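You operate a simulated robot arm through the tools that you are given. There is no shell and no other tool.

The job below is to be done with a simulated robot arm. You get a single attempt, and the scene is never put back.

TASK
Clear the twisting machine's screen and shut the machine down.
Fine: guard shut; round white button; limit knob to 150, slow-fast lever to slow; off-on knob off, big red button in.

Only the result counts: the job must be done as asked and must still hold three seconds after the hand-in. Knocking over, shifting, dropping, spilling or breaking anything else fails it.

THE ROBOT
A 7-joint arm with a two-finger parallel gripper, fixed in place. Base frame: the origin is on the floor under the middle of its stand, x ahead of it, y to its left, z up. Readings come in mm, degrees, newtons and seconds.
It reaches about 1046 mm from its shoulder. Its first joint turns from -166.0 to 166.0 degrees. Payload 1.57 kg.
The TCP is the grasp point between the finger pads, 30 mm short of the fingertips. In the tool frame z runs along the fingers and y along their closing line. Largest opening 80 mm; finger width 17, thickness 12; the body of the gripper, 40 by 82 mm, starts 80 mm behind the TCP.
Orientation is that of the tool frame in the base frame, as a unit quaternion [w, x, y, z]. With the fingers straight down and closing along the base's y, the tool's x points along the base's -x, its y along +y and its z along -z.

THE INTERFACE
- The arm moves only by the tool apply_moves. Its argument "moves" is a list of rows, each a list of 3 entries, a list of its own where there are three numbers: the gripper command, from -1 (fully open) to 1 (shut), values between in proportion, then the shift along the tool's x, y, z in mm, then the turn, a rotation vector about the tool's x, y, z in degrees. In form: [[fingers, [dx, dy, dz], [rx, ry, rz]], ...]. A call has 1 to 20 rows; each row shifts and turns the commanded pose from where the row before left it, along the tool's axes as they then stand. Rows are played at 5 a second. More than 50 mm and 8.6 degrees between two rows, or a gripper value outside its range, and nothing of the call is played. A pose out of reach is approached as far as the arm can. The call stops where the force on the tool passes 90 N (or 10 N more than at its start, if that is more) or the arm is blocked; 0.2 s more then pass. The fingers move at their own pace (about 153 mm/s each) and stop on an object; they squeeze with about 31 N. The grip force told is the motor's: it shows also when the fingers shut on nothing. Time passes only in rows, and 0.2 s behind the last, so rows that do not move let the fingers close. It gives the time, the measured TCP pose, the force on the tool (base axes), the opening and the grip force at its end, in the units of the frame above (readings bear some noise), with the torque about the TCP (base axes, N m) and any sound that the robot's microphone picked up.
- Cameras (640 x 400 px; columns grow to the right, rows downward): "scene" is fixed at [220.5, 499.2, 1535.8]; the picture's right is [0.80, -0.60, 0.00], its down [-0.48, -0.64, -0.60] and it looks along [0.36, 0.48, -0.80] (base axes); focal length 214 px, centre (320, 200). "wrist" rides on the gripper at [72, -7, -122] in the tool frame; the picture's right is [0.09, 1.00, 0.00], its down [-0.84, 0.08, -0.54] and it looks along [-0.54, 0.05, 0.84] (tool axes); focal length 238 px, centre (320, 200). There is no depth. A picture from a camera that has moved, and an enlarged one, comes with that camera's place and axes in the base frame and with its lens.
- snapshot(camera): a new picture of that camera. The clock stands still meanwhile.
- close_up(camera, box): a new picture of the part [left, top, right, bottom] of that camera's present view, enlarged. The clock stands still meanwhile.
- finish_job(): hands the job in; it is judged then, once.

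Places have to be worked out from the pictures, the camera data and where the tool is seen. Open the gripper and draw the arm clear of the work before you hand the job in, unless the task says otherwise.

The tools are called after "Request:" as a command line: name --argument value ..., lists and objects as JSON in quotes. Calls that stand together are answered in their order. apply_moves: Moves the arm, as the interface text tells. Its arguments: {"type":"object","properties":{"moves":{"type":"array","items":{"type":"array"}}},"required":["moves"]} The other tools are called the same way: snapshot (camera) takes a picture; close_up (camera, box) takes an enlarged picture of a part of a camera's view; finish_job () hands the job in.

At the start:

```text
time_s: 0.0
tool_pos: [122.2, 356.5, 1340.1]
tcp_rot: [-0.001, 0.0, 1.0, 0.0]
force: [0.0, 0.8, -0.1]
ft_torque: [-0.01, 0.01, -0.01]
grip_width: 80.1
grasp_force: 0.0
```

scene: 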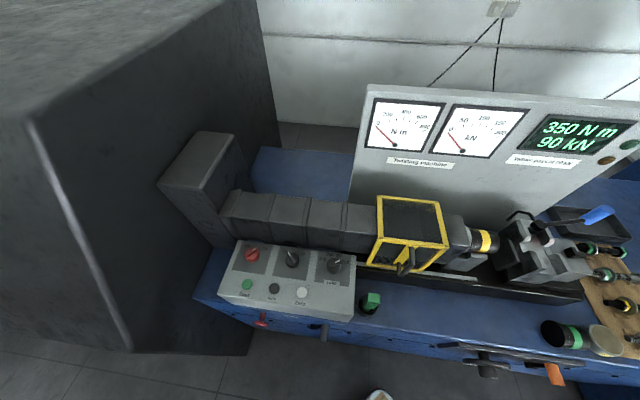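
wrist: 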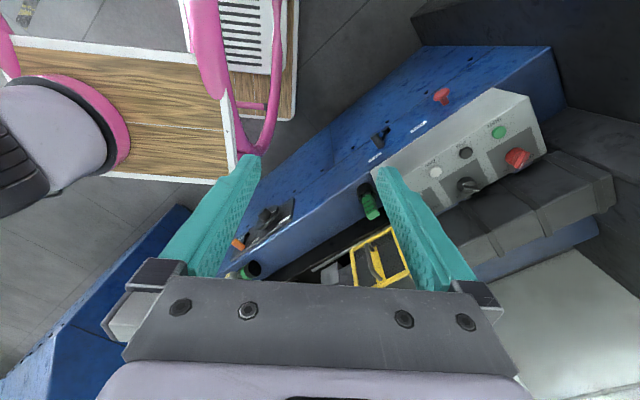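

I begin by looking closer at the panel, the guard and the front of the machine to identify the controls.

Request:
close_up --camera "scene" --box '[200, 220, 400, 345]'

Request:
close_up --camera "scene" --box '[340, 180, 500, 280]'

Request:
close_up --camera "scene" --box '[480, 200, 640, 390]'

Request:
close_up --camera "scene" --box '[350, 80, 640, 240]'

Request:
close_up --camera "wrist" --box '[340, 70, 560, 220]'

```text
3.20 times, centred on (300, 282) of scene
camera zoom: at [220.5, 499.2, 1535.8], right [0.8, -0.6, 0.0], down [-0.48, -0.64, -0.6], along [0.36, 0.48, -0.8], focal length 686 px, centre (384, -64)
```

zoom: 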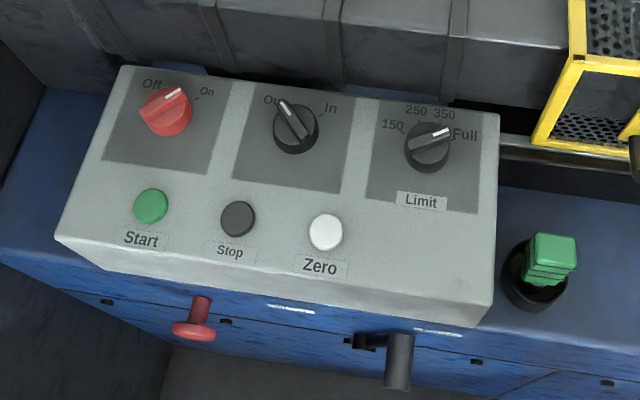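

```text
4.00 times, centred on (420, 230) of scene
camera zoom: at [220.5, 499.2, 1535.8], right [0.8, -0.6, 0.0], down [-0.48, -0.64, -0.6], along [0.36, 0.48, -0.8], focal length 858 px, centre (-80, 80)
```

zoom: 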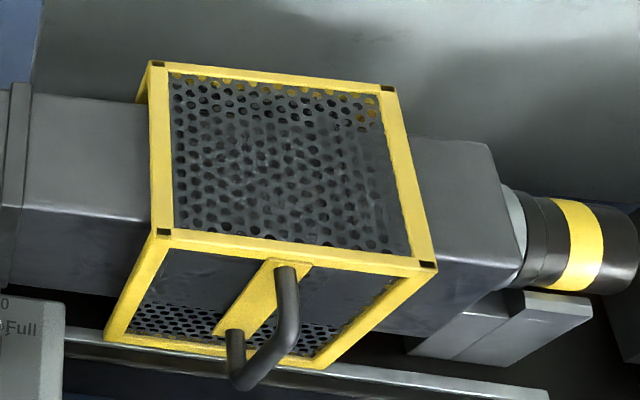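

```text
2.11 times, centred on (560, 295) of scene
camera zoom: at [220.5, 499.2, 1535.8], right [0.8, -0.6, 0.0], down [-0.48, -0.64, -0.6], along [0.36, 0.48, -0.8], focal length 452 px, centre (-185, 0)
```

zoom: 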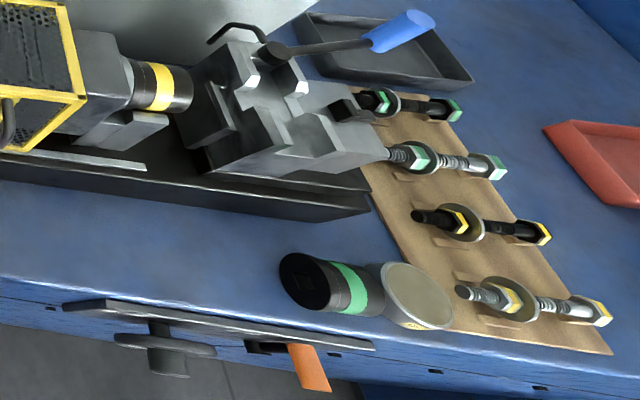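

```text
2.21 times, centred on (495, 160) of scene
camera zoom: at [220.5, 499.2, 1535.8], right [0.8, -0.6, 0.0], down [-0.48, -0.64, -0.6], along [0.36, 0.48, -0.8], focal length 473 px, centre (-66, 288)
```

zoom: 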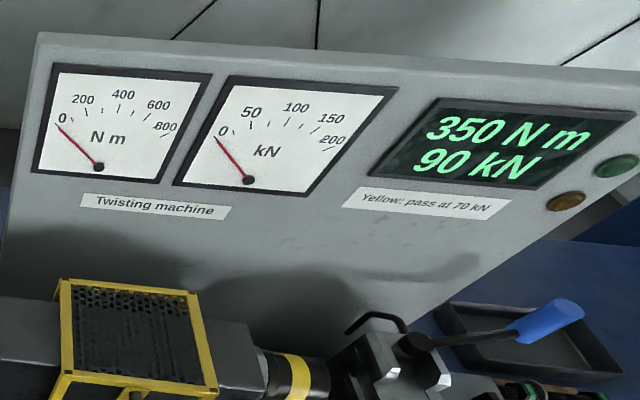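

```text
2.67 times, centred on (450, 145) of wrist
camera zoom: at [51.0, 349.8, 1462.5], right [-0.09, 1.0, 0.0], down [0.84, 0.08, 0.54], along [0.54, 0.05, -0.84], focal length 636 px, centre (-27, 347)
```

zoom: 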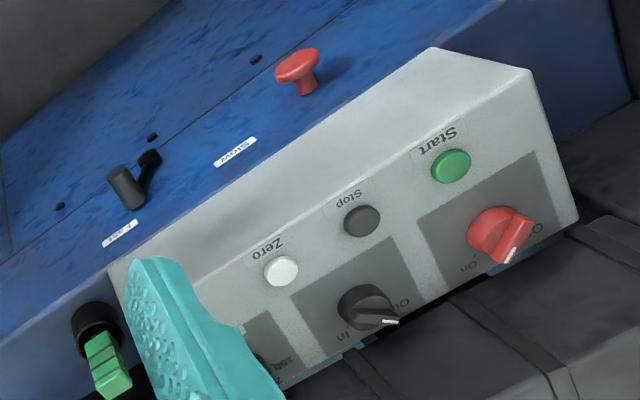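

The stereo of both views puts the panel's Zero button near [267, 636, 968] and the machine's long axis running about 45° to the base axes. I turn the tool to line up with the machine and move over the panel to look at it from above.

Request:
apply_moves --moves '[[-1, [0, 0, 0], [0, 0, -8]], [-1, [0, 0, 0], [0, 0, -8]], [-1, [0, 0, 0], [0, 0, -8]], [-1, [0, 0, 0], [0, 0, -8]], [-1, [0, 0, 0], [0, 0, -8]], [-1, [0, 0, 0], [0, 0, -6]], [-1, [-40, 16, 0], [0, 0, 0]], [-1, [-40, 16, 0], [0, 0, 0]], [-1, [-40, 16, 0], [0, 0, 0]], [-1, [-40, 16, 0], [0, 0, 0]], [-1, [-40, 16, 0], [0, 0, 0]], [-1, [0, 0, 0], [0, 0, 0]]]'

Request:
snapshot --camera "wrist"

Request:
snapshot --camera "scene"

```text
time_s: 2.6
tool_pos: [203.7, 554.5, 1338.8]
tcp_rot: [0.0, -0.39, 0.921, 0.0]
force: [-0.4, -0.5, -0.8]
ft_torque: [0.03, -0.02, -0.01]
grip_width: 80.0
grasp_force: 0.0
```

```text
taken
camera wrist: at [158.8, 498.9, 1462.3], right [-0.78, 0.62, 0.0], down [0.53, 0.66, 0.54], along [0.34, 0.42, -0.84], focal length 238 px, centre (320, 200)
```

wrist: 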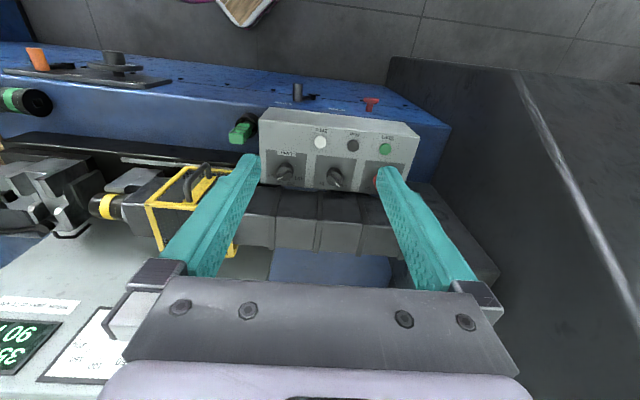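

```text
taken
```

scene: 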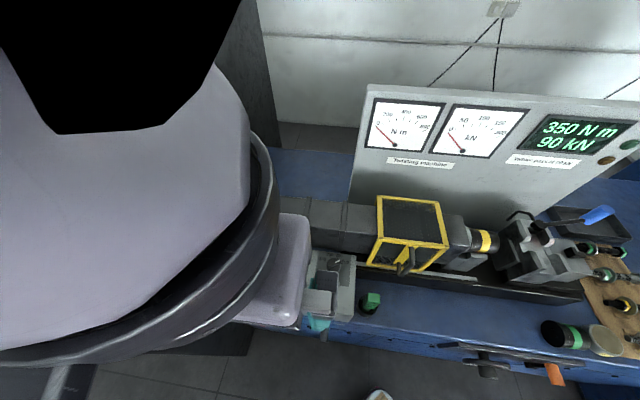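

The panel now lies between the fingers in the wrist view. I enlarge the panel, the guard and the front face.

Request:
close_up --camera "wrist" --box '[240, 75, 440, 200]'

Request:
close_up --camera "wrist" --box '[80, 130, 260, 260]'

Request:
close_up --camera "wrist" --box '[0, 30, 160, 130]'

Request:
close_up --camera "wrist" --box '[270, 75, 400, 125]'

```text
3.20 times, centred on (340, 138) of wrist
camera zoom: at [158.8, 498.9, 1462.3], right [-0.78, 0.62, 0.0], down [0.53, 0.66, 0.54], along [0.34, 0.42, -0.84], focal length 763 px, centre (256, 400)
```

zoom: 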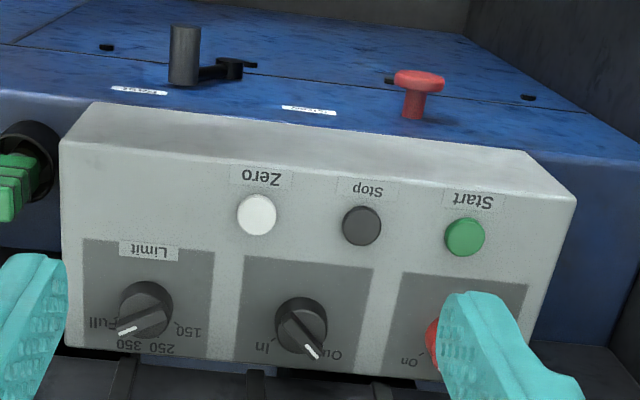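

```text
3.08 times, centred on (170, 195) of wrist
camera zoom: at [158.8, 498.9, 1462.3], right [-0.78, 0.62, 0.0], down [0.53, 0.66, 0.54], along [0.34, 0.42, -0.84], focal length 733 px, centre (782, 215)
```

zoom: 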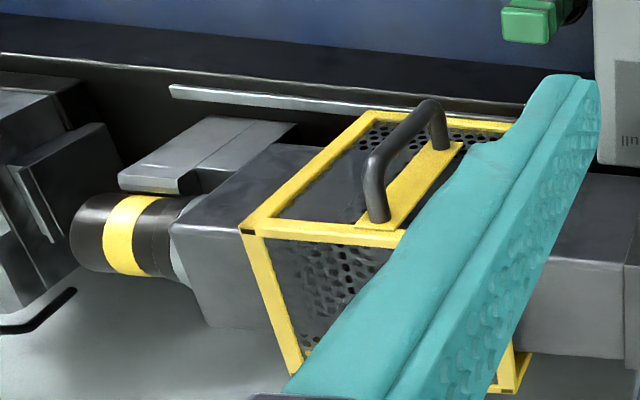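

```text
4.00 times, centred on (80, 80) of wrist
camera zoom: at [158.8, 498.9, 1462.3], right [-0.78, 0.62, 0.0], down [0.53, 0.66, 0.54], along [0.34, 0.42, -0.84], focal length 953 px, centre (1280, 680)
```

zoom: 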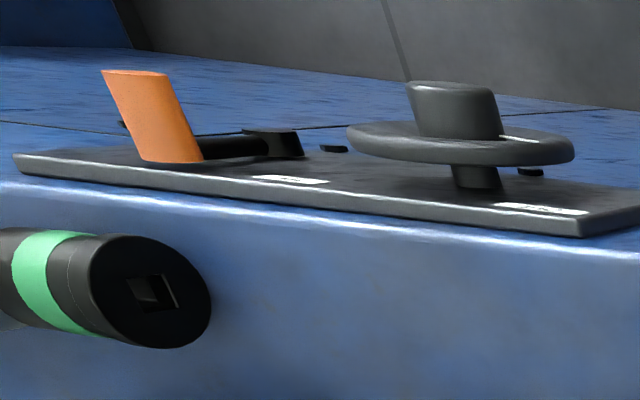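

```text
4.92 times, centred on (335, 100) of wrist
camera zoom: at [158.8, 498.9, 1462.3], right [-0.78, 0.62, 0.0], down [0.53, 0.66, 0.54], along [0.34, 0.42, -0.84], focal length 1173 px, centre (246, 692)
```

zoom: 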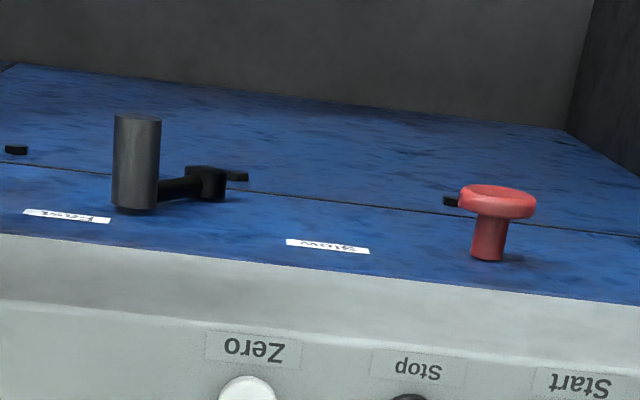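

The lever, the red mushroom button, the knobs and the Zero button are clear, with the limit knob now near Full. The guard sits over the square head, left of the chuck, and looks like a sliding one; I move above it to see how it is mounted.

Request:
apply_moves --moves '[[-1, [-31.5, -31.4, 0], [0, 0, 0]], [-1, [-31.5, -31.4, 0], [0, 0, 0]], [-1, [-31.5, -31.4, 0], [0, 0, 0]], [-1, [-31.5, -31.4, 0], [0, 0, 0]], [-1, [-31.5, -31.4, 0], [0, 0, 0]], [-1, [-31.5, -31.4, 0], [0, 0, 0]], [-1, [-31.5, -31.4, 0], [0, 0, 0]], [-1, [-31.5, -31.4, 0], [0, 0, 0]], [-1, [0, 0, 0], [0, 0, 0]]]'

Request:
snapshot --camera "wrist"

Request:
close_up --camera "wrist" --box '[240, 60, 400, 160]'

Request:
close_up --camera "wrist" --box '[160, 60, 480, 260]'

```text
time_s: 4.6
tool_pos: [546.9, 561.8, 1338.9]
tcp_rot: [0.001, -0.391, 0.921, 0.001]
force: [0.3, -0.8, 0.0]
ft_torque: [0.02, -0.03, -0.01]
grip_width: 80.2
grasp_force: 0.0
out of reach, approached as far as the arm can: row 8
```

```text
taken
camera wrist: at [502.5, 505.4, 1461.9], right [-0.78, 0.63, 0.0], down [0.53, 0.66, 0.54], along [0.34, 0.42, -0.84], focal length 238 px, centre (320, 200)
```

wrist: 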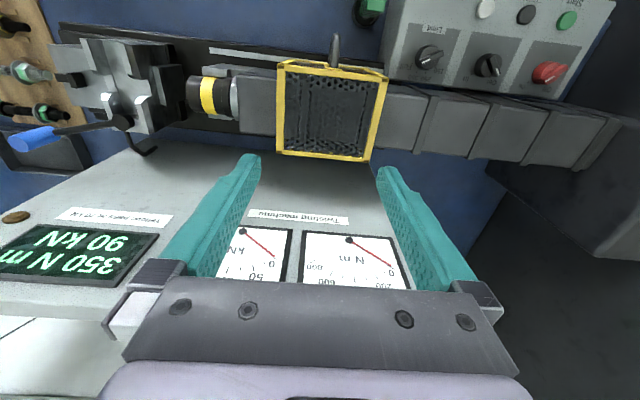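

```text
4.00 times, centred on (320, 110) of wrist
camera zoom: at [502.5, 505.4, 1461.9], right [-0.78, 0.63, 0.0], down [0.53, 0.66, 0.54], along [0.34, 0.42, -0.84], focal length 953 px, centre (320, 560)
```

zoom: 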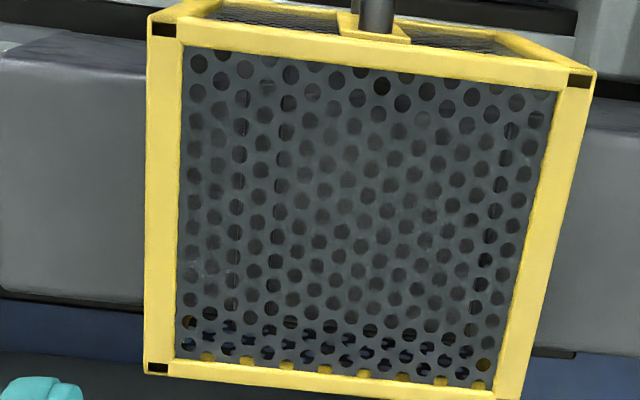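

```text
2.00 times, centred on (320, 160) of wrist
camera zoom: at [502.5, 505.4, 1461.9], right [-0.78, 0.63, 0.0], down [0.53, 0.66, 0.54], along [0.34, 0.42, -0.84], focal length 477 px, centre (320, 280)
```

zoom: 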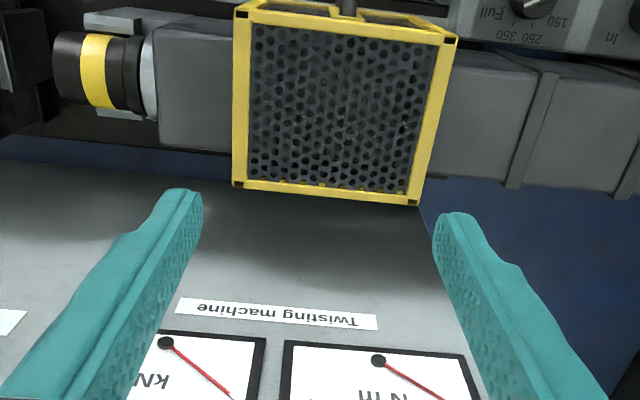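

Stereo gives the guard's top at z≈1106 with its front top edge from [458,590] to [557,491], and a vertical handle bar in front near [476,509], z 985–1085. I enlarge the panel and the chuck from here for better positions.

Request:
close_up --camera "wrist" --box '[380, 0, 620, 150]'

Request:
close_up --camera "wrist" --box '[20, 20, 280, 170]'

Request:
snapshot --camera "scene"

```text
2.67 times, centred on (500, 75) of wrist
camera zoom: at [502.5, 505.4, 1461.9], right [-0.78, 0.63, 0.0], down [0.53, 0.66, 0.54], along [0.34, 0.42, -0.84], focal length 636 px, centre (-160, 533)
```

zoom: 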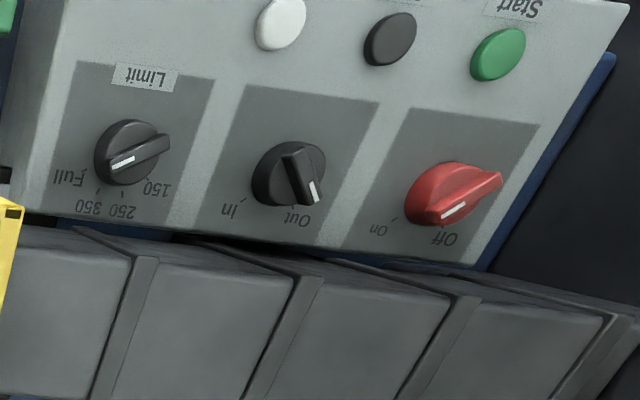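

```text
2.46 times, centred on (150, 95) of wrist
camera zoom: at [502.5, 505.4, 1461.9], right [-0.78, 0.63, 0.0], down [0.53, 0.66, 0.54], along [0.34, 0.42, -0.84], focal length 587 px, centre (738, 458)
```

zoom: 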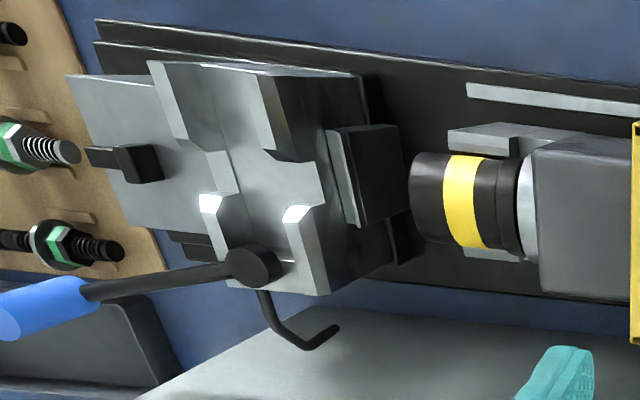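

```text
taken
```

scene: 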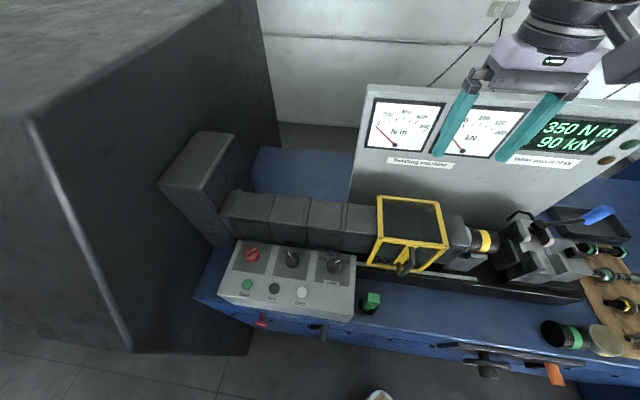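

The red knob points to On, the limit knob to Full. I now go over the guard's handle bar (about [481, 512]) with open fingers and come down part way to check the alignment.

Request:
apply_moves --moves '[[-1, [41, 6, 0], [0, 0, 0.9]], [-1, [41, 6, 0], [0, 0, 0]], [-1, [0, 0, 40], [0, 0, 0]], [-1, [0, 0, 40], [0, 0, 0]], [-1, [0, 0, 40], [0, 0, 0]], [-1, [0, 0, 0], [0, 0, 0]]]'

Request:
snapshot --camera "wrist"

Request:
snapshot --camera "scene"

```text
time_s: 6.0
tool_pos: [482.8, 512.9, 1219.3]
tcp_rot: [-0.001, -0.383, 0.924, 0.0]
force: [1.0, -0.4, -0.4]
ft_torque: [0.0, -0.01, 0.01]
grip_width: 79.8
grasp_force: 0.1
```

```text
taken
camera wrist: at [436.7, 456.9, 1341.8], right [-0.77, 0.64, 0.0], down [0.54, 0.65, 0.54], along [0.35, 0.42, -0.84], focal length 238 px, centre (320, 200)
```

wrist: 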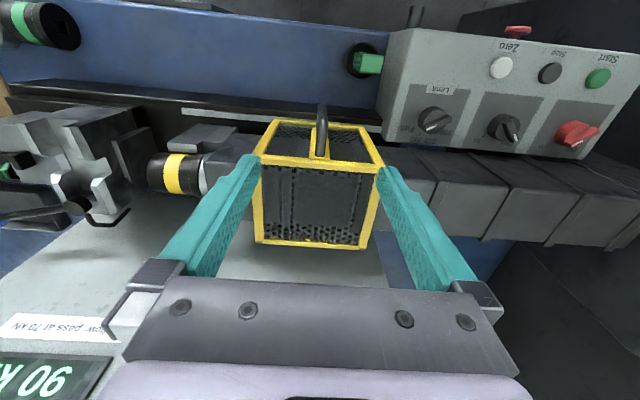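

```text
taken
```

scene: 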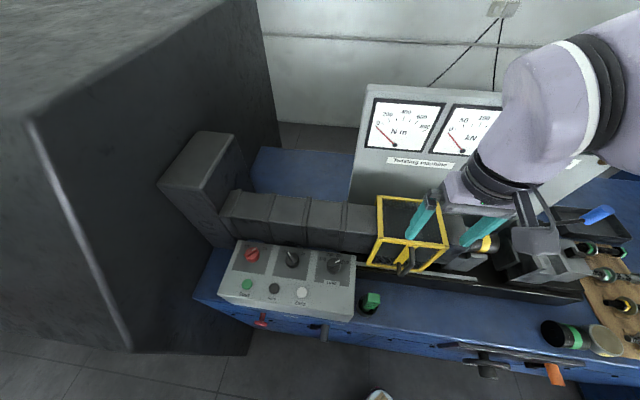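

The handle is centred between the fingers in the wrist view. I zoom to check its exact place before descending.

Request:
close_up --camera "wrist" --box '[240, 90, 400, 190]'

Request:
close_up --camera "wrist" --box '[370, 10, 640, 170]'

Request:
close_up --camera "wrist" --box '[0, 80, 240, 230]'

```text
4.00 times, centred on (320, 140) of wrist
camera zoom: at [436.7, 456.9, 1341.8], right [-0.77, 0.64, 0.0], down [0.54, 0.65, 0.54], along [0.35, 0.42, -0.84], focal length 953 px, centre (320, 440)
```

zoom: 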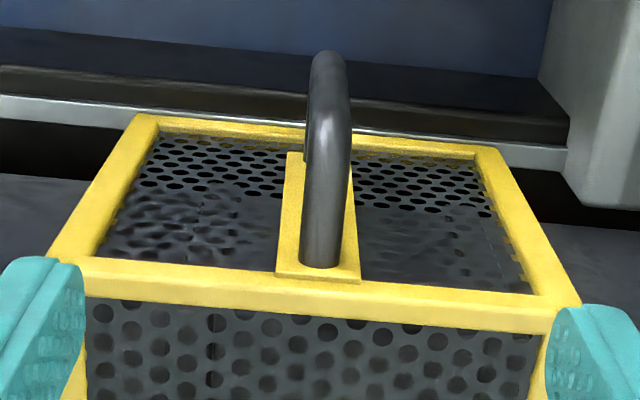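

```text
2.37 times, centred on (505, 90) of wrist
camera zoom: at [436.7, 456.9, 1341.8], right [-0.77, 0.64, 0.0], down [0.54, 0.65, 0.54], along [0.35, 0.42, -0.84], focal length 565 px, centre (-118, 461)
```

zoom: 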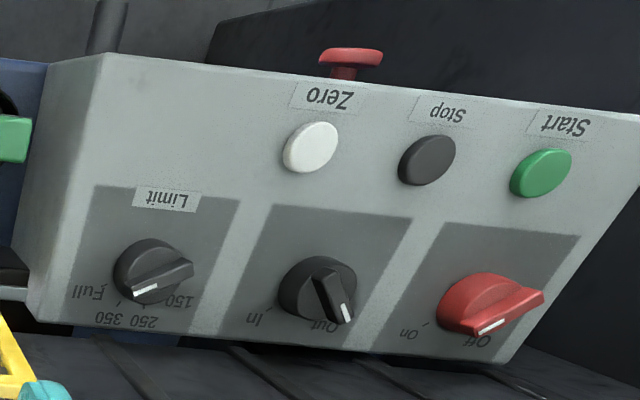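

```text
2.67 times, centred on (120, 155) of wrist
camera zoom: at [436.7, 456.9, 1341.8], right [-0.77, 0.64, 0.0], down [0.54, 0.65, 0.54], along [0.35, 0.42, -0.84], focal length 636 px, centre (853, 320)
```

zoom: 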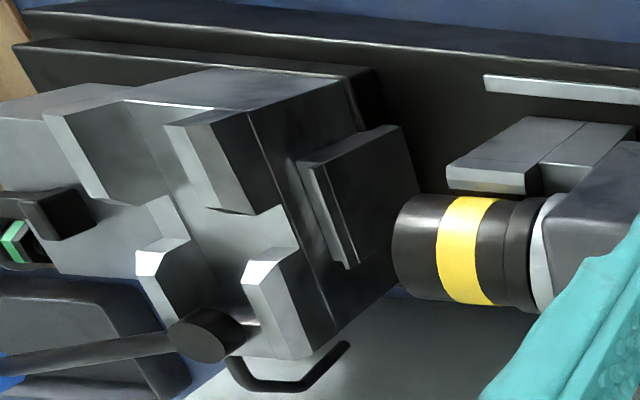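

The bar's axis works out at about [473, 507], 12 mm thick, so I shift 11 mm towards the robot and descend beside it, fingers straddling the bar along the slide direction, then close to a loose gap.

Request:
apply_moves --moves '[[-1, [11, 2, 0], [0, 0, 0]], [-1, [0, 0, 40], [0, 0, 0]], [-1, [0, 0, 40], [0, 0, 0]], [-1, [0, 0, 40], [0, 0, 0]], [-1, [0, 0, 30], [0, 0, 0]], [-1, [0, 0, 22], [0, 0, 0]], [0.5, [0, 0, 0], [0, 0, 0]], [0.5, [0, 0, 0], [0, 0, 0]]]'

Request:
snapshot --camera "wrist"

Request:
snapshot --camera "scene"

```text
time_s: 7.8
tool_pos: [472.6, 505.7, 1047.3]
tcp_rot: [0.0, -0.384, 0.923, 0.0]
force: [-0.6, 0.9, 0.0]
ft_torque: [0.01, 0.02, 0.0]
grip_width: 20.0
grasp_force: 0.0
```

```text
taken
camera wrist: at [427.5, 450.1, 1169.9], right [-0.77, 0.64, 0.0], down [0.54, 0.65, 0.54], along [0.35, 0.42, -0.84], focal length 238 px, centre (320, 200)
```

wrist: 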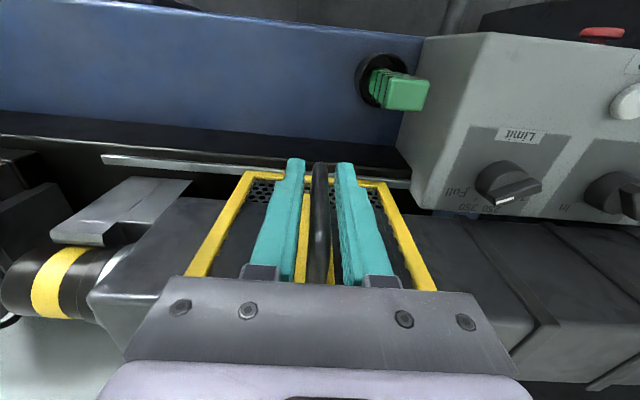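

```text
taken
```

scene: 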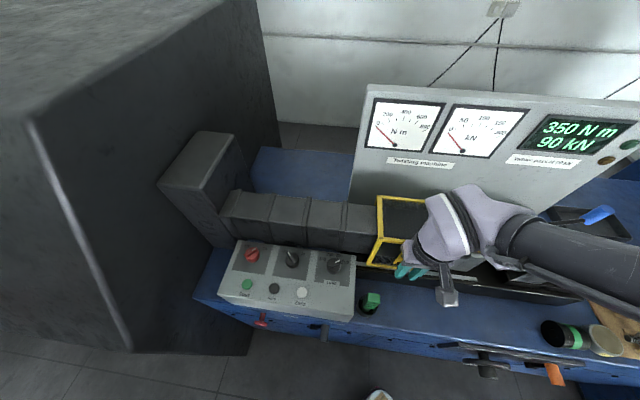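

The bar is between the fingers. I start sliding the handle along the machine axis to the chuck side in small steps and watch the force.

Request:
apply_moves --moves '[[0.5, [0, -8, 0], [0, 0, 0]], [0.5, [0, -8, 0], [0, 0, 0]], [0.5, [0, -8, 0], [0, 0, 0]], [0.5, [0, -8, 0], [0, 0, 0]], [0.5, [0, 0, 0], [0, 0, 0]]]'

Request:
snapshot --camera "wrist"

Request:
snapshot --camera "scene"

```text
time_s: 9.0
tool_pos: [494.7, 484.3, 1047.7]
tcp_rot: [0.0, -0.384, 0.923, 0.0]
force: [-0.5, 0.4, 0.2]
ft_torque: [-0.01, 0.0, 0.0]
grip_width: 20.4
grasp_force: 0.8
```

```text
taken
camera wrist: at [450.6, 427.7, 1170.4], right [-0.77, 0.64, 0.0], down [0.54, 0.65, 0.54], along [0.35, 0.42, -0.84], focal length 238 px, centre (320, 200)
```

wrist: 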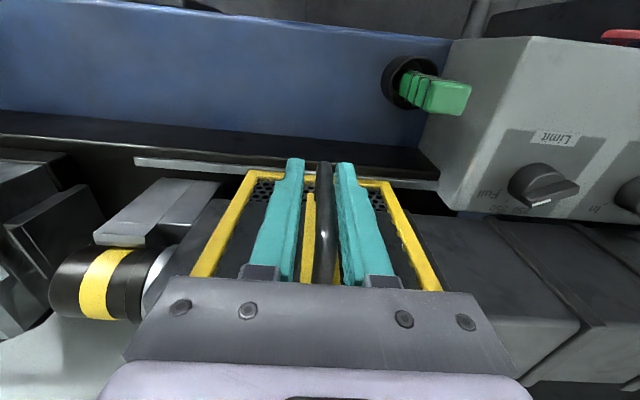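

```text
taken
```

scene: 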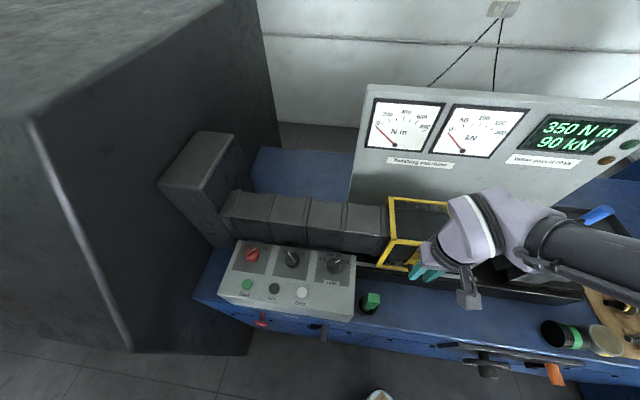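

The guard slides freely along its rail. I keep pushing it towards the tailstock.

Request:
apply_moves --moves '[[0.5, [0, -9, 0], [0, 0, 0]], [0.5, [0, -9, 0], [0, 0, 0]], [0.5, [0, -9, 0], [0, 0, 0]], [0.5, [0, -9, 0], [0, 0, 0]], [0.5, [0, -9, 0], [0, 0, 0]], [0.5, [0, -9, 0], [0, 0, 0]], [0.5, [0, 0, 0], [0, 0, 0]]]'

Request:
snapshot --camera "wrist"

Request:
snapshot --camera "scene"

```text
time_s: 10.6
tool_pos: [533.5, 445.4, 1047.6]
tcp_rot: [0.0, -0.384, 0.924, -0.001]
force: [-0.8, 0.3, 0.1]
ft_torque: [0.05, 0.02, 0.0]
grip_width: 20.8
grasp_force: 0.6
```

```text
taken
camera wrist: at [488.8, 389.9, 1170.3], right [-0.77, 0.64, 0.0], down [0.54, 0.65, 0.54], along [0.35, 0.42, -0.84], focal length 238 px, centre (320, 200)
```

wrist: 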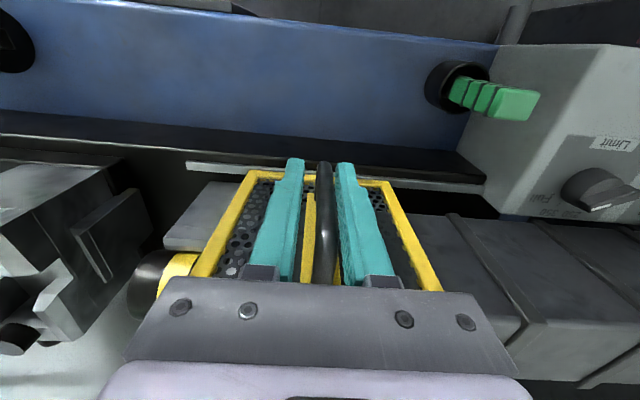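

```text
taken
```

scene: 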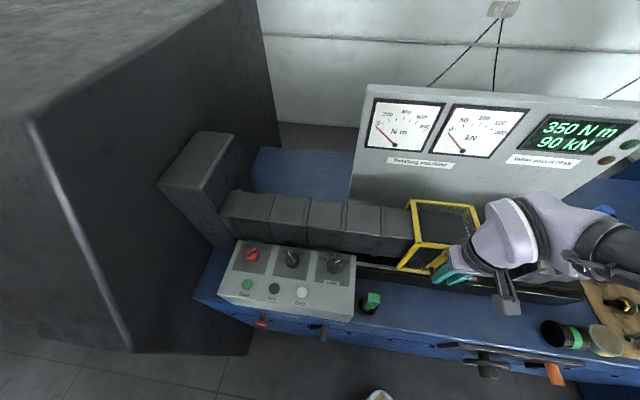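

Still sliding with almost no force; about 60 mm of rail is left. I go on with smaller steps towards the end stop.

Request:
apply_moves --moves '[[0.5, [0, -8, 0], [0, 0, 0]], [0.5, [0, -8, 0], [0, 0, 0]], [0.5, [0, -8, 0], [0, 0, 0]], [0.5, [0, -8, 0], [0, 0, 0]], [0.5, [0, -6, 0], [0, 0, 0]], [0.5, [0, 0, 0], [0, 0, 0]]]'

Request:
snapshot --camera "wrist"

Request:
snapshot --camera "scene"

```text
time_s: 12.0
tool_pos: [560.3, 417.7, 1047.4]
tcp_rot: [0.0, -0.384, 0.923, 0.001]
force: [-0.9, 1.2, -0.3]
ft_torque: [0.01, -0.01, 0.0]
grip_width: 20.8
grasp_force: 0.1
```

```text
taken
camera wrist: at [515.8, 363.1, 1169.7], right [-0.77, 0.64, 0.0], down [0.54, 0.65, 0.54], along [0.35, 0.42, -0.84], focal length 238 px, centre (320, 200)
```

wrist: 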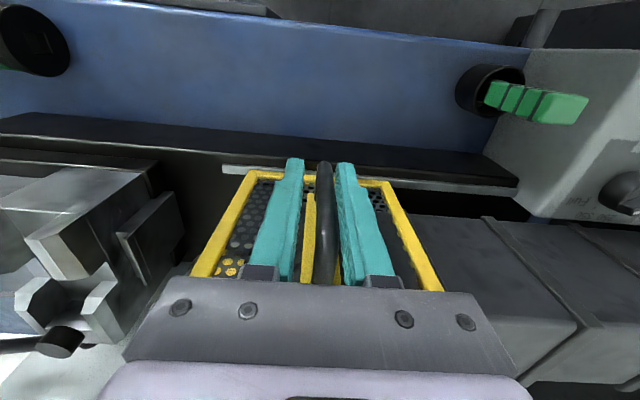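

```text
taken
```

scene: 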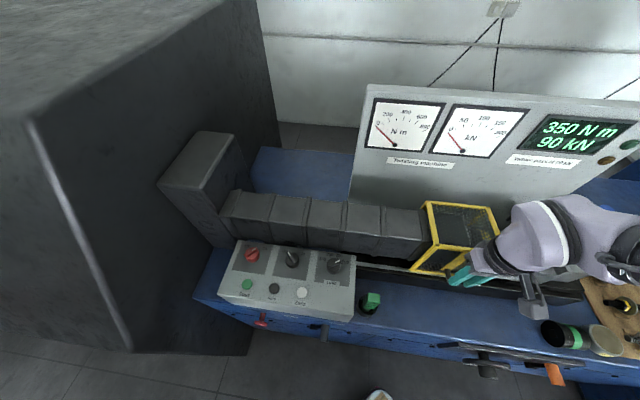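

About 28 mm of rail is left. I carry on with 5 mm steps until the stop is felt.

Request:
apply_moves --moves '[[0.5, [0, -5, 0], [0, 0, 0]], [0.5, [0, -5, 0], [0, 0, 0]], [0.5, [0, -5, 0], [0, 0, 0]], [0.5, [0, -5, 0], [0, 0, 0]], [0.5, [0, 0, 0], [0, 0, 0]]]'

Request:
snapshot --camera "wrist"

```text
time_s: 13.2
tool_pos: [574.0, 403.7, 1047.5]
tcp_rot: [0.0, -0.383, 0.924, 0.0]
force: [-0.1, 0.9, 0.6]
ft_torque: [0.0, 0.06, 0.01]
grip_width: 21.3
grasp_force: 0.7
```

```text
taken
camera wrist: at [529.4, 349.0, 1170.1], right [-0.77, 0.64, 0.0], down [0.54, 0.65, 0.54], along [0.35, 0.42, -0.84], focal length 238 px, centre (320, 200)
```

wrist: 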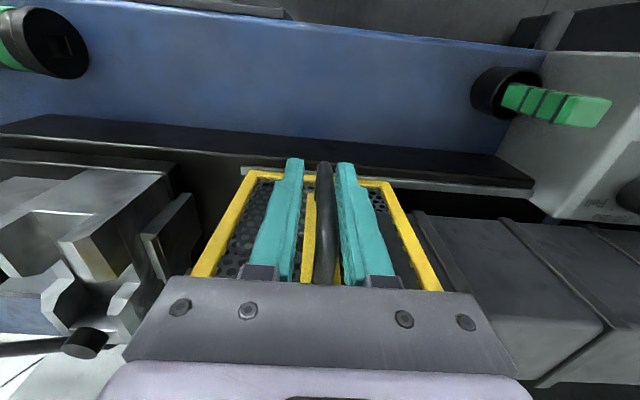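

No stop yet; a few more millimetres remain to the rail end. I continue gently.

Request:
apply_moves --moves '[[0.5, [0, -4, 0], [0, 0, 0]], [0.5, [0, -4, 0], [0, 0, 0]], [0.5, [0, -4, 0], [0, 0, 0]], [0.5, [0, 0, 0], [0, 0, 0]]]'

Request:
snapshot --camera "wrist"

Request:
snapshot --camera "scene"

```text
time_s: 14.2
tool_pos: [583.2, 396.4, 1046.3]
tcp_rot: [0.0, -0.383, 0.924, 0.0]
force: [-4.2, 2.7, -0.7]
ft_torque: [-0.11, -0.09, 0.06]
grip_width: 24.1
grasp_force: 2.7
```

```text
taken
camera wrist: at [537.8, 340.8, 1170.1], right [-0.77, 0.64, 0.0], down [0.54, 0.65, 0.54], along [0.34, 0.42, -0.84], focal length 238 px, centre (320, 200)
```

wrist: 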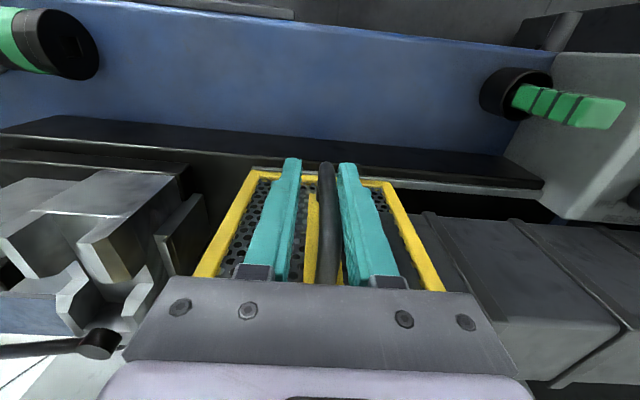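

```text
taken
```

scene: 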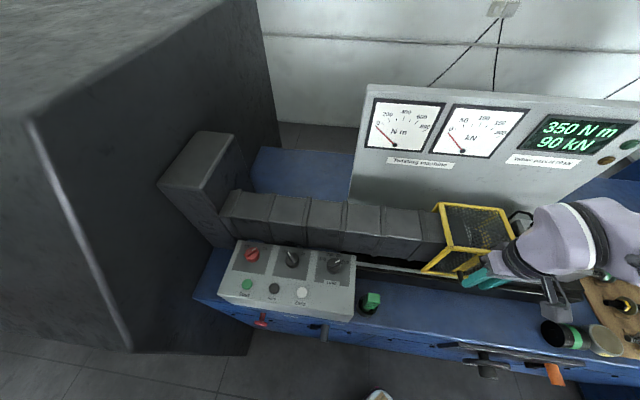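

A contact force has appeared and the trailing finger gave by 4 mm, so the end stop seems reached. I push a little more to be sure that it is fully home.

Request:
apply_moves --moves '[[0.5, [0, -3, 0], [0, 0, 0]], [0.5, [0, -3, 0], [0, 0, 0]], [0.5, [0, 0, 0], [0, 0, 0]]]'

Request:
snapshot --camera "wrist"

```text
time_s: 15.0
tool_pos: [586.7, 393.3, 1047.5]
tcp_rot: [0.0, -0.384, 0.923, -0.001]
force: [-10.0, 11.0, -4.7]
ft_torque: [-0.32, -0.41, 0.14]
grip_width: 33.4
grasp_force: 7.8
```

```text
taken
camera wrist: at [541.3, 337.3, 1170.2], right [-0.77, 0.64, 0.0], down [0.54, 0.65, 0.54], along [0.34, 0.42, -0.84], focal length 238 px, centre (320, 200)
```

wrist: 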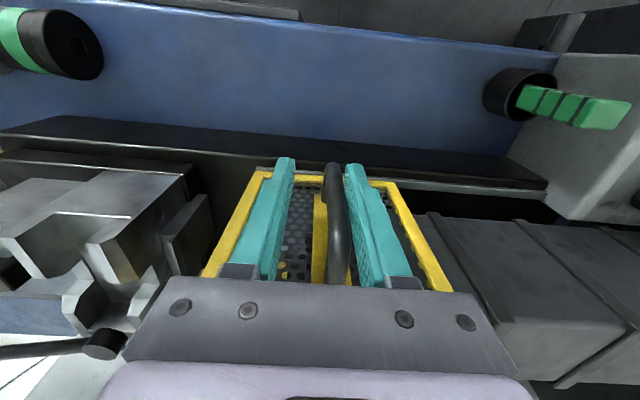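

The guard is against its stop (15 N, fingers giving way). I ease off, open the fingers and rise straight up to check.

Request:
apply_moves --moves '[[0.3, [0, 6, 0], [0, 0, 0]], [-0.2, [0, 0, 0], [0, 0, 0]], [-0.8, [0, 0, 0], [0, 0, 0]], [-0.8, [0, 0, -40], [0, 0, 0]], [-0.8, [0, 0, -40], [0, 0, 0]], [-0.8, [0, 0, -40], [0, 0, 0]], [-0.8, [0, 0, -40], [0, 0, 0]], [-0.8, [0, 0, 0], [0, 0, 0]]]'

Request:
snapshot --camera "wrist"

Request:
snapshot --camera "scene"

```text
time_s: 16.8
tool_pos: [583.8, 395.8, 1209.0]
tcp_rot: [0.0, -0.384, 0.923, 0.0]
force: [0.4, -0.8, -0.4]
ft_torque: [0.02, 0.0, 0.01]
grip_width: 71.9
grasp_force: 0.2
```

```text
taken
camera wrist: at [538.3, 340.7, 1331.0], right [-0.77, 0.64, 0.0], down [0.54, 0.65, 0.54], along [0.35, 0.42, -0.84], focal length 238 px, centre (320, 200)
```

wrist: 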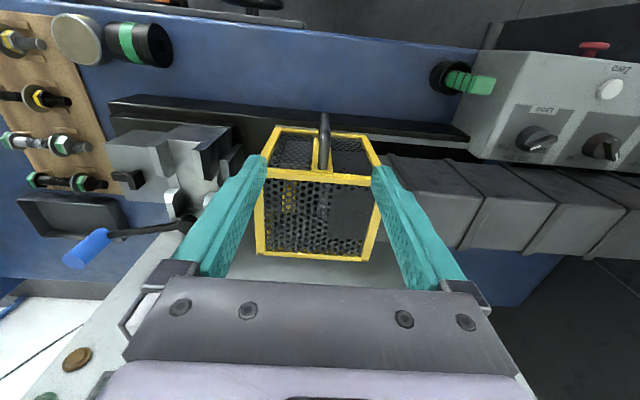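

```text
taken
```

scene: 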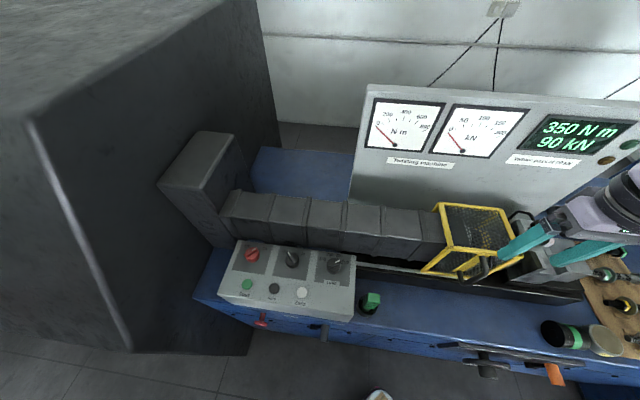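

The guard now covers the chuck up to the tailstock. Next I carry the gripper over the panel above the Zero button for a close measurement.

Request:
apply_moves --moves '[[-0.8, [6, 43.8, 0], [0, 0, 0]], [-0.8, [6, 43.8, 0], [0, 0, 0]], [-0.8, [6, 43.8, 0], [0, 0, 0]], [-0.8, [6, 43.8, 0], [0, 0, 0]], [-0.8, [6, 43.8, 0], [0, 0, 0]], [-0.8, [6, 43.8, 0], [0, 0, 0]], [-0.8, [6, 43.8, 0], [0, 0, 0]], [-0.8, [6, 43.8, 0], [0, 0, 0]], [-0.8, [7, 43.5, 0], [0, 0, 0]], [-0.8, [0, 0, 0], [0, 0, 0]]]'

Request:
snapshot --camera "wrist"

Request:
close_up --camera "wrist" --box '[200, 40, 440, 190]'

Request:
snapshot --camera "scene"

```text
time_s: 19.0
tool_pos: [264.0, 635.3, 1207.6]
tcp_rot: [0.0, -0.384, 0.923, 0.0]
force: [-0.1, -0.2, -0.3]
ft_torque: [-0.02, -0.01, -0.05]
grip_width: 71.9
grasp_force: 0.0
```

```text
taken
camera wrist: at [217.9, 579.2, 1330.1], right [-0.77, 0.64, 0.0], down [0.54, 0.65, 0.54], along [0.35, 0.42, -0.84], focal length 238 px, centre (320, 200)
```

wrist: 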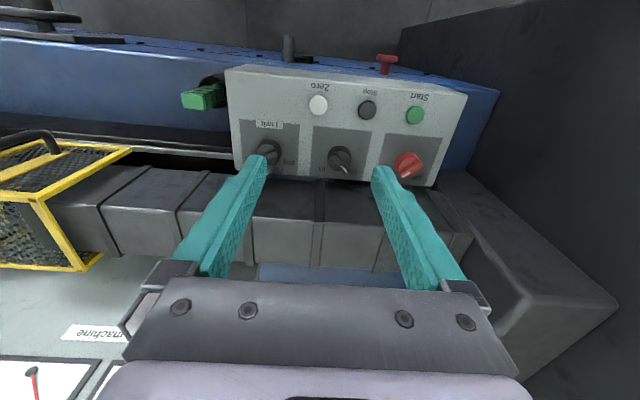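

```text
2.67 times, centred on (320, 115) of wrist
camera zoom: at [217.9, 579.2, 1330.1], right [-0.77, 0.64, 0.0], down [0.54, 0.65, 0.54], along [0.35, 0.42, -0.84], focal length 636 px, centre (320, 427)
```

zoom: 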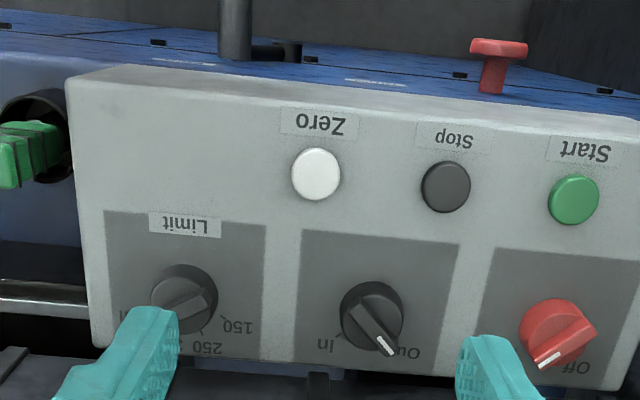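

```text
taken
```

scene: 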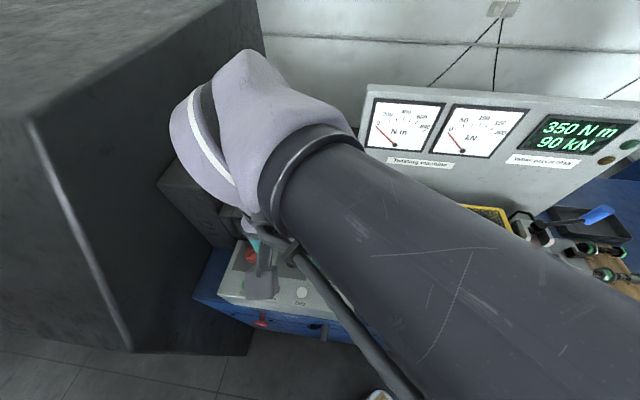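

Triangulating from the last two views, the panel top is horizontal at z≈967, the Zero button's top is at [264.2, 631.2, 975] and the knob bars stand to about z 1003. I shut the fingers, line up over the white button and descend to 12 mm above it.

Request:
apply_moves --moves '[[1, [2.8, -3, 0], [0, 0, 0]], [1, [0, 0, 0], [0, 0, 0]], [1, [0, 0, 45], [0, 0, 0]], [1, [0, 0, 45], [0, 0, 0]], [1, [0, 0, 45], [0, 0, 0]], [1, [0, 0, 35], [0, 0, 0]], [1, [0, 0, 18], [0, 0, 0]], [1, [0, 0, 0], [0, 0, 0]]]'

Request:
snapshot --camera "wrist"

Request:
close_up --camera "wrist" --box '[240, 80, 400, 180]'

Request:
snapshot --camera "scene"

```text
time_s: 20.8
tool_pos: [265.1, 631.2, 1018.2]
tcp_rot: [0.0, -0.383, 0.924, -0.001]
force: [0.6, 0.0, 0.0]
ft_torque: [0.0, 0.02, -0.05]
grip_width: 0.0
grasp_force: 21.4
```

```text
taken
camera wrist: at [219.6, 576.2, 1140.6], right [-0.77, 0.64, 0.0], down [0.54, 0.65, 0.54], along [0.35, 0.42, -0.84], focal length 238 px, centre (320, 200)
```

wrist: 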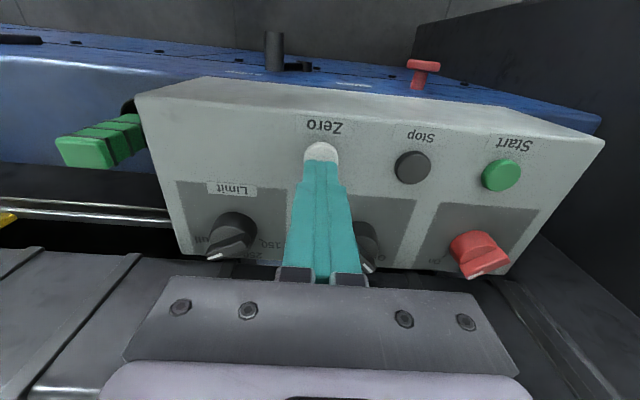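

```text
4.00 times, centred on (320, 130) of wrist
camera zoom: at [219.6, 576.2, 1140.6], right [-0.77, 0.64, 0.0], down [0.54, 0.65, 0.54], along [0.35, 0.42, -0.84], focal length 953 px, centre (320, 480)
```

zoom: 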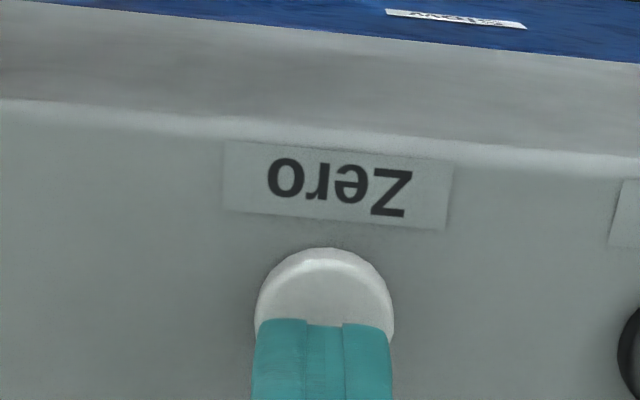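

```text
taken
```

scene: 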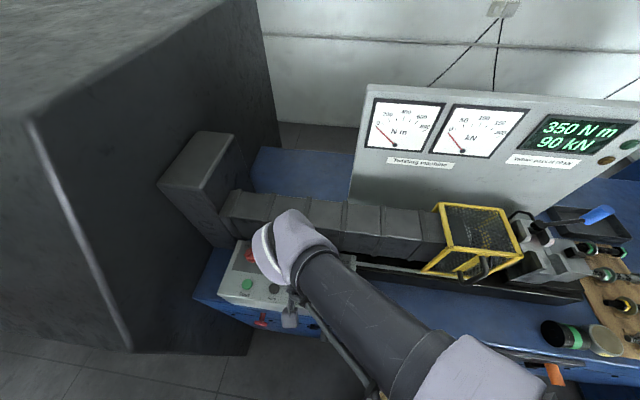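

The fingertips are right above the white button. I press it in small steps while watching force and screen.

Request:
apply_moves --moves '[[1, [0, 0, 5], [0, 0, 0]], [1, [0, 0, 4], [0, 0, 0]], [1, [0, 0, 2], [0, 0, 0]], [1, [0, 0, 2], [0, 0, 0]], [1, [0, 0, 2], [0, 0, 0]], [1, [0, 0, 0], [0, 0, 0]]]'

Request:
close_up --camera "scene" --box '[350, 80, 640, 240]'

Request:
close_up --camera "wrist" --box '[240, 80, 400, 180]'

```text
time_s: 22.2
tool_pos: [265.7, 630.5, 1004.3]
tcp_rot: [0.0, -0.383, 0.924, 0.0]
force: [0.5, -0.6, 4.8]
ft_torque: [-0.03, -0.03, -0.04]
grip_width: 0.0
grasp_force: 21.3
heard: click
```

```text
2.21 times, centred on (495, 160) of scene
camera zoom: at [220.5, 499.2, 1535.8], right [0.8, -0.6, 0.0], down [-0.48, -0.64, -0.6], along [0.36, 0.48, -0.8], focal length 473 px, centre (-66, 288)
```

zoom: 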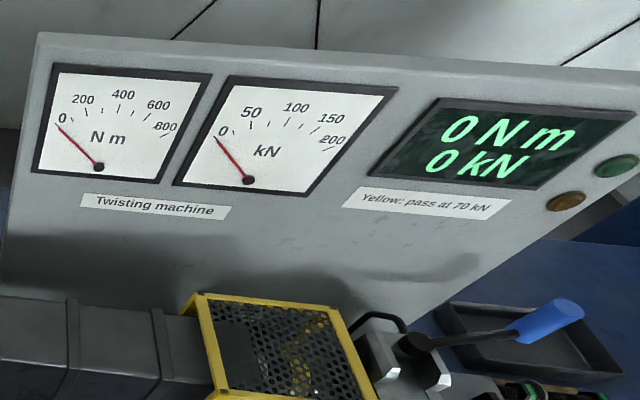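

```text
4.00 times, centred on (320, 130) of wrist
camera zoom: at [220.4, 575.6, 1127.2], right [-0.77, 0.64, 0.0], down [0.54, 0.65, 0.54], along [0.35, 0.42, -0.84], focal length 953 px, centre (320, 480)
```

zoom: 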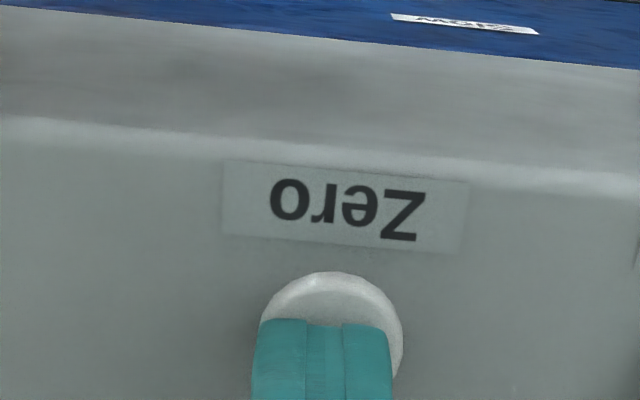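

The screen now reads 0 N m / 0 kN with a click heard. I rise, move over the limit knob and yaw the tool 60° so that the fingers will close across its bar.

Request:
apply_moves --moves '[[1, [0, 0, -10], [0, 0, 0]], [1, [0, 0, -45], [0, 0, 0]], [0.5, [0, 0, -45], [0, 0, 0]], [-0.2, [0, 0, -46], [0, 0, 0]], [-0.2, [-37.6, -34.7, 0], [0, 0, 0]], [-0.2, [-37.6, -34.7, 0], [0, 0, 0]], [-0.2, [0, 0, 0], [0, 0, 8.5]], [-0.2, [0, 0, 0], [0, 0, 8.5]], [-0.2, [0, 0, 0], [0, 0, 8.5]], [-0.2, [0, 0, 0], [0, 0, 8.5]], [-0.2, [0, 0, 0], [0, 0, 8.5]], [-0.2, [0, 0, 0], [0, 0, 8.5]], [-0.2, [0, 0, 0], [0, 0, 8.5]], [-0.2, [0, 0, 0], [0, 0, 0]]]'

Request:
snapshot --camera "wrist"

Request:
close_up --camera "wrist" --box '[240, 60, 400, 160]'

Request:
snapshot --camera "scene"

```text
refused: row 5 steps farther than a row can; nothing moved
```

```text
taken
camera wrist: at [220.4, 575.6, 1127.2], right [-0.77, 0.64, 0.0], down [0.54, 0.65, 0.54], along [0.35, 0.42, -0.84], focal length 238 px, centre (320, 200)
```

wrist: 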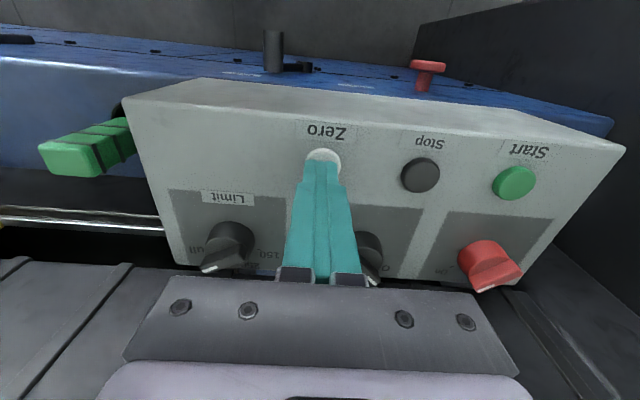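

```text
4.00 times, centred on (320, 110) of wrist
camera zoom: at [220.4, 575.6, 1127.2], right [-0.77, 0.64, 0.0], down [0.54, 0.65, 0.54], along [0.35, 0.42, -0.84], focal length 953 px, centre (320, 560)
```

zoom: 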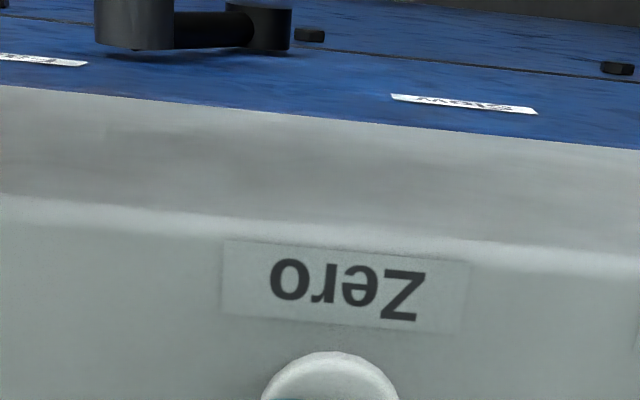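

```text
taken
```

scene: 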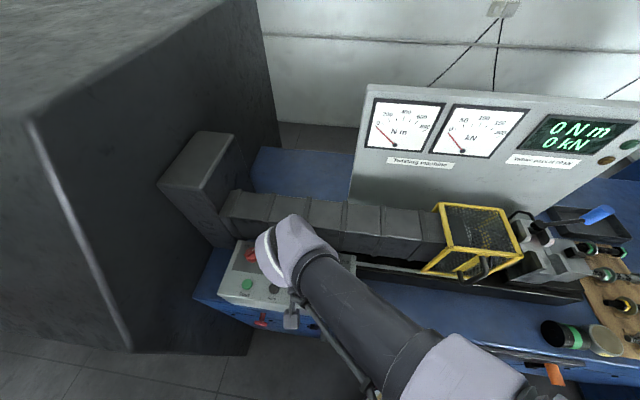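

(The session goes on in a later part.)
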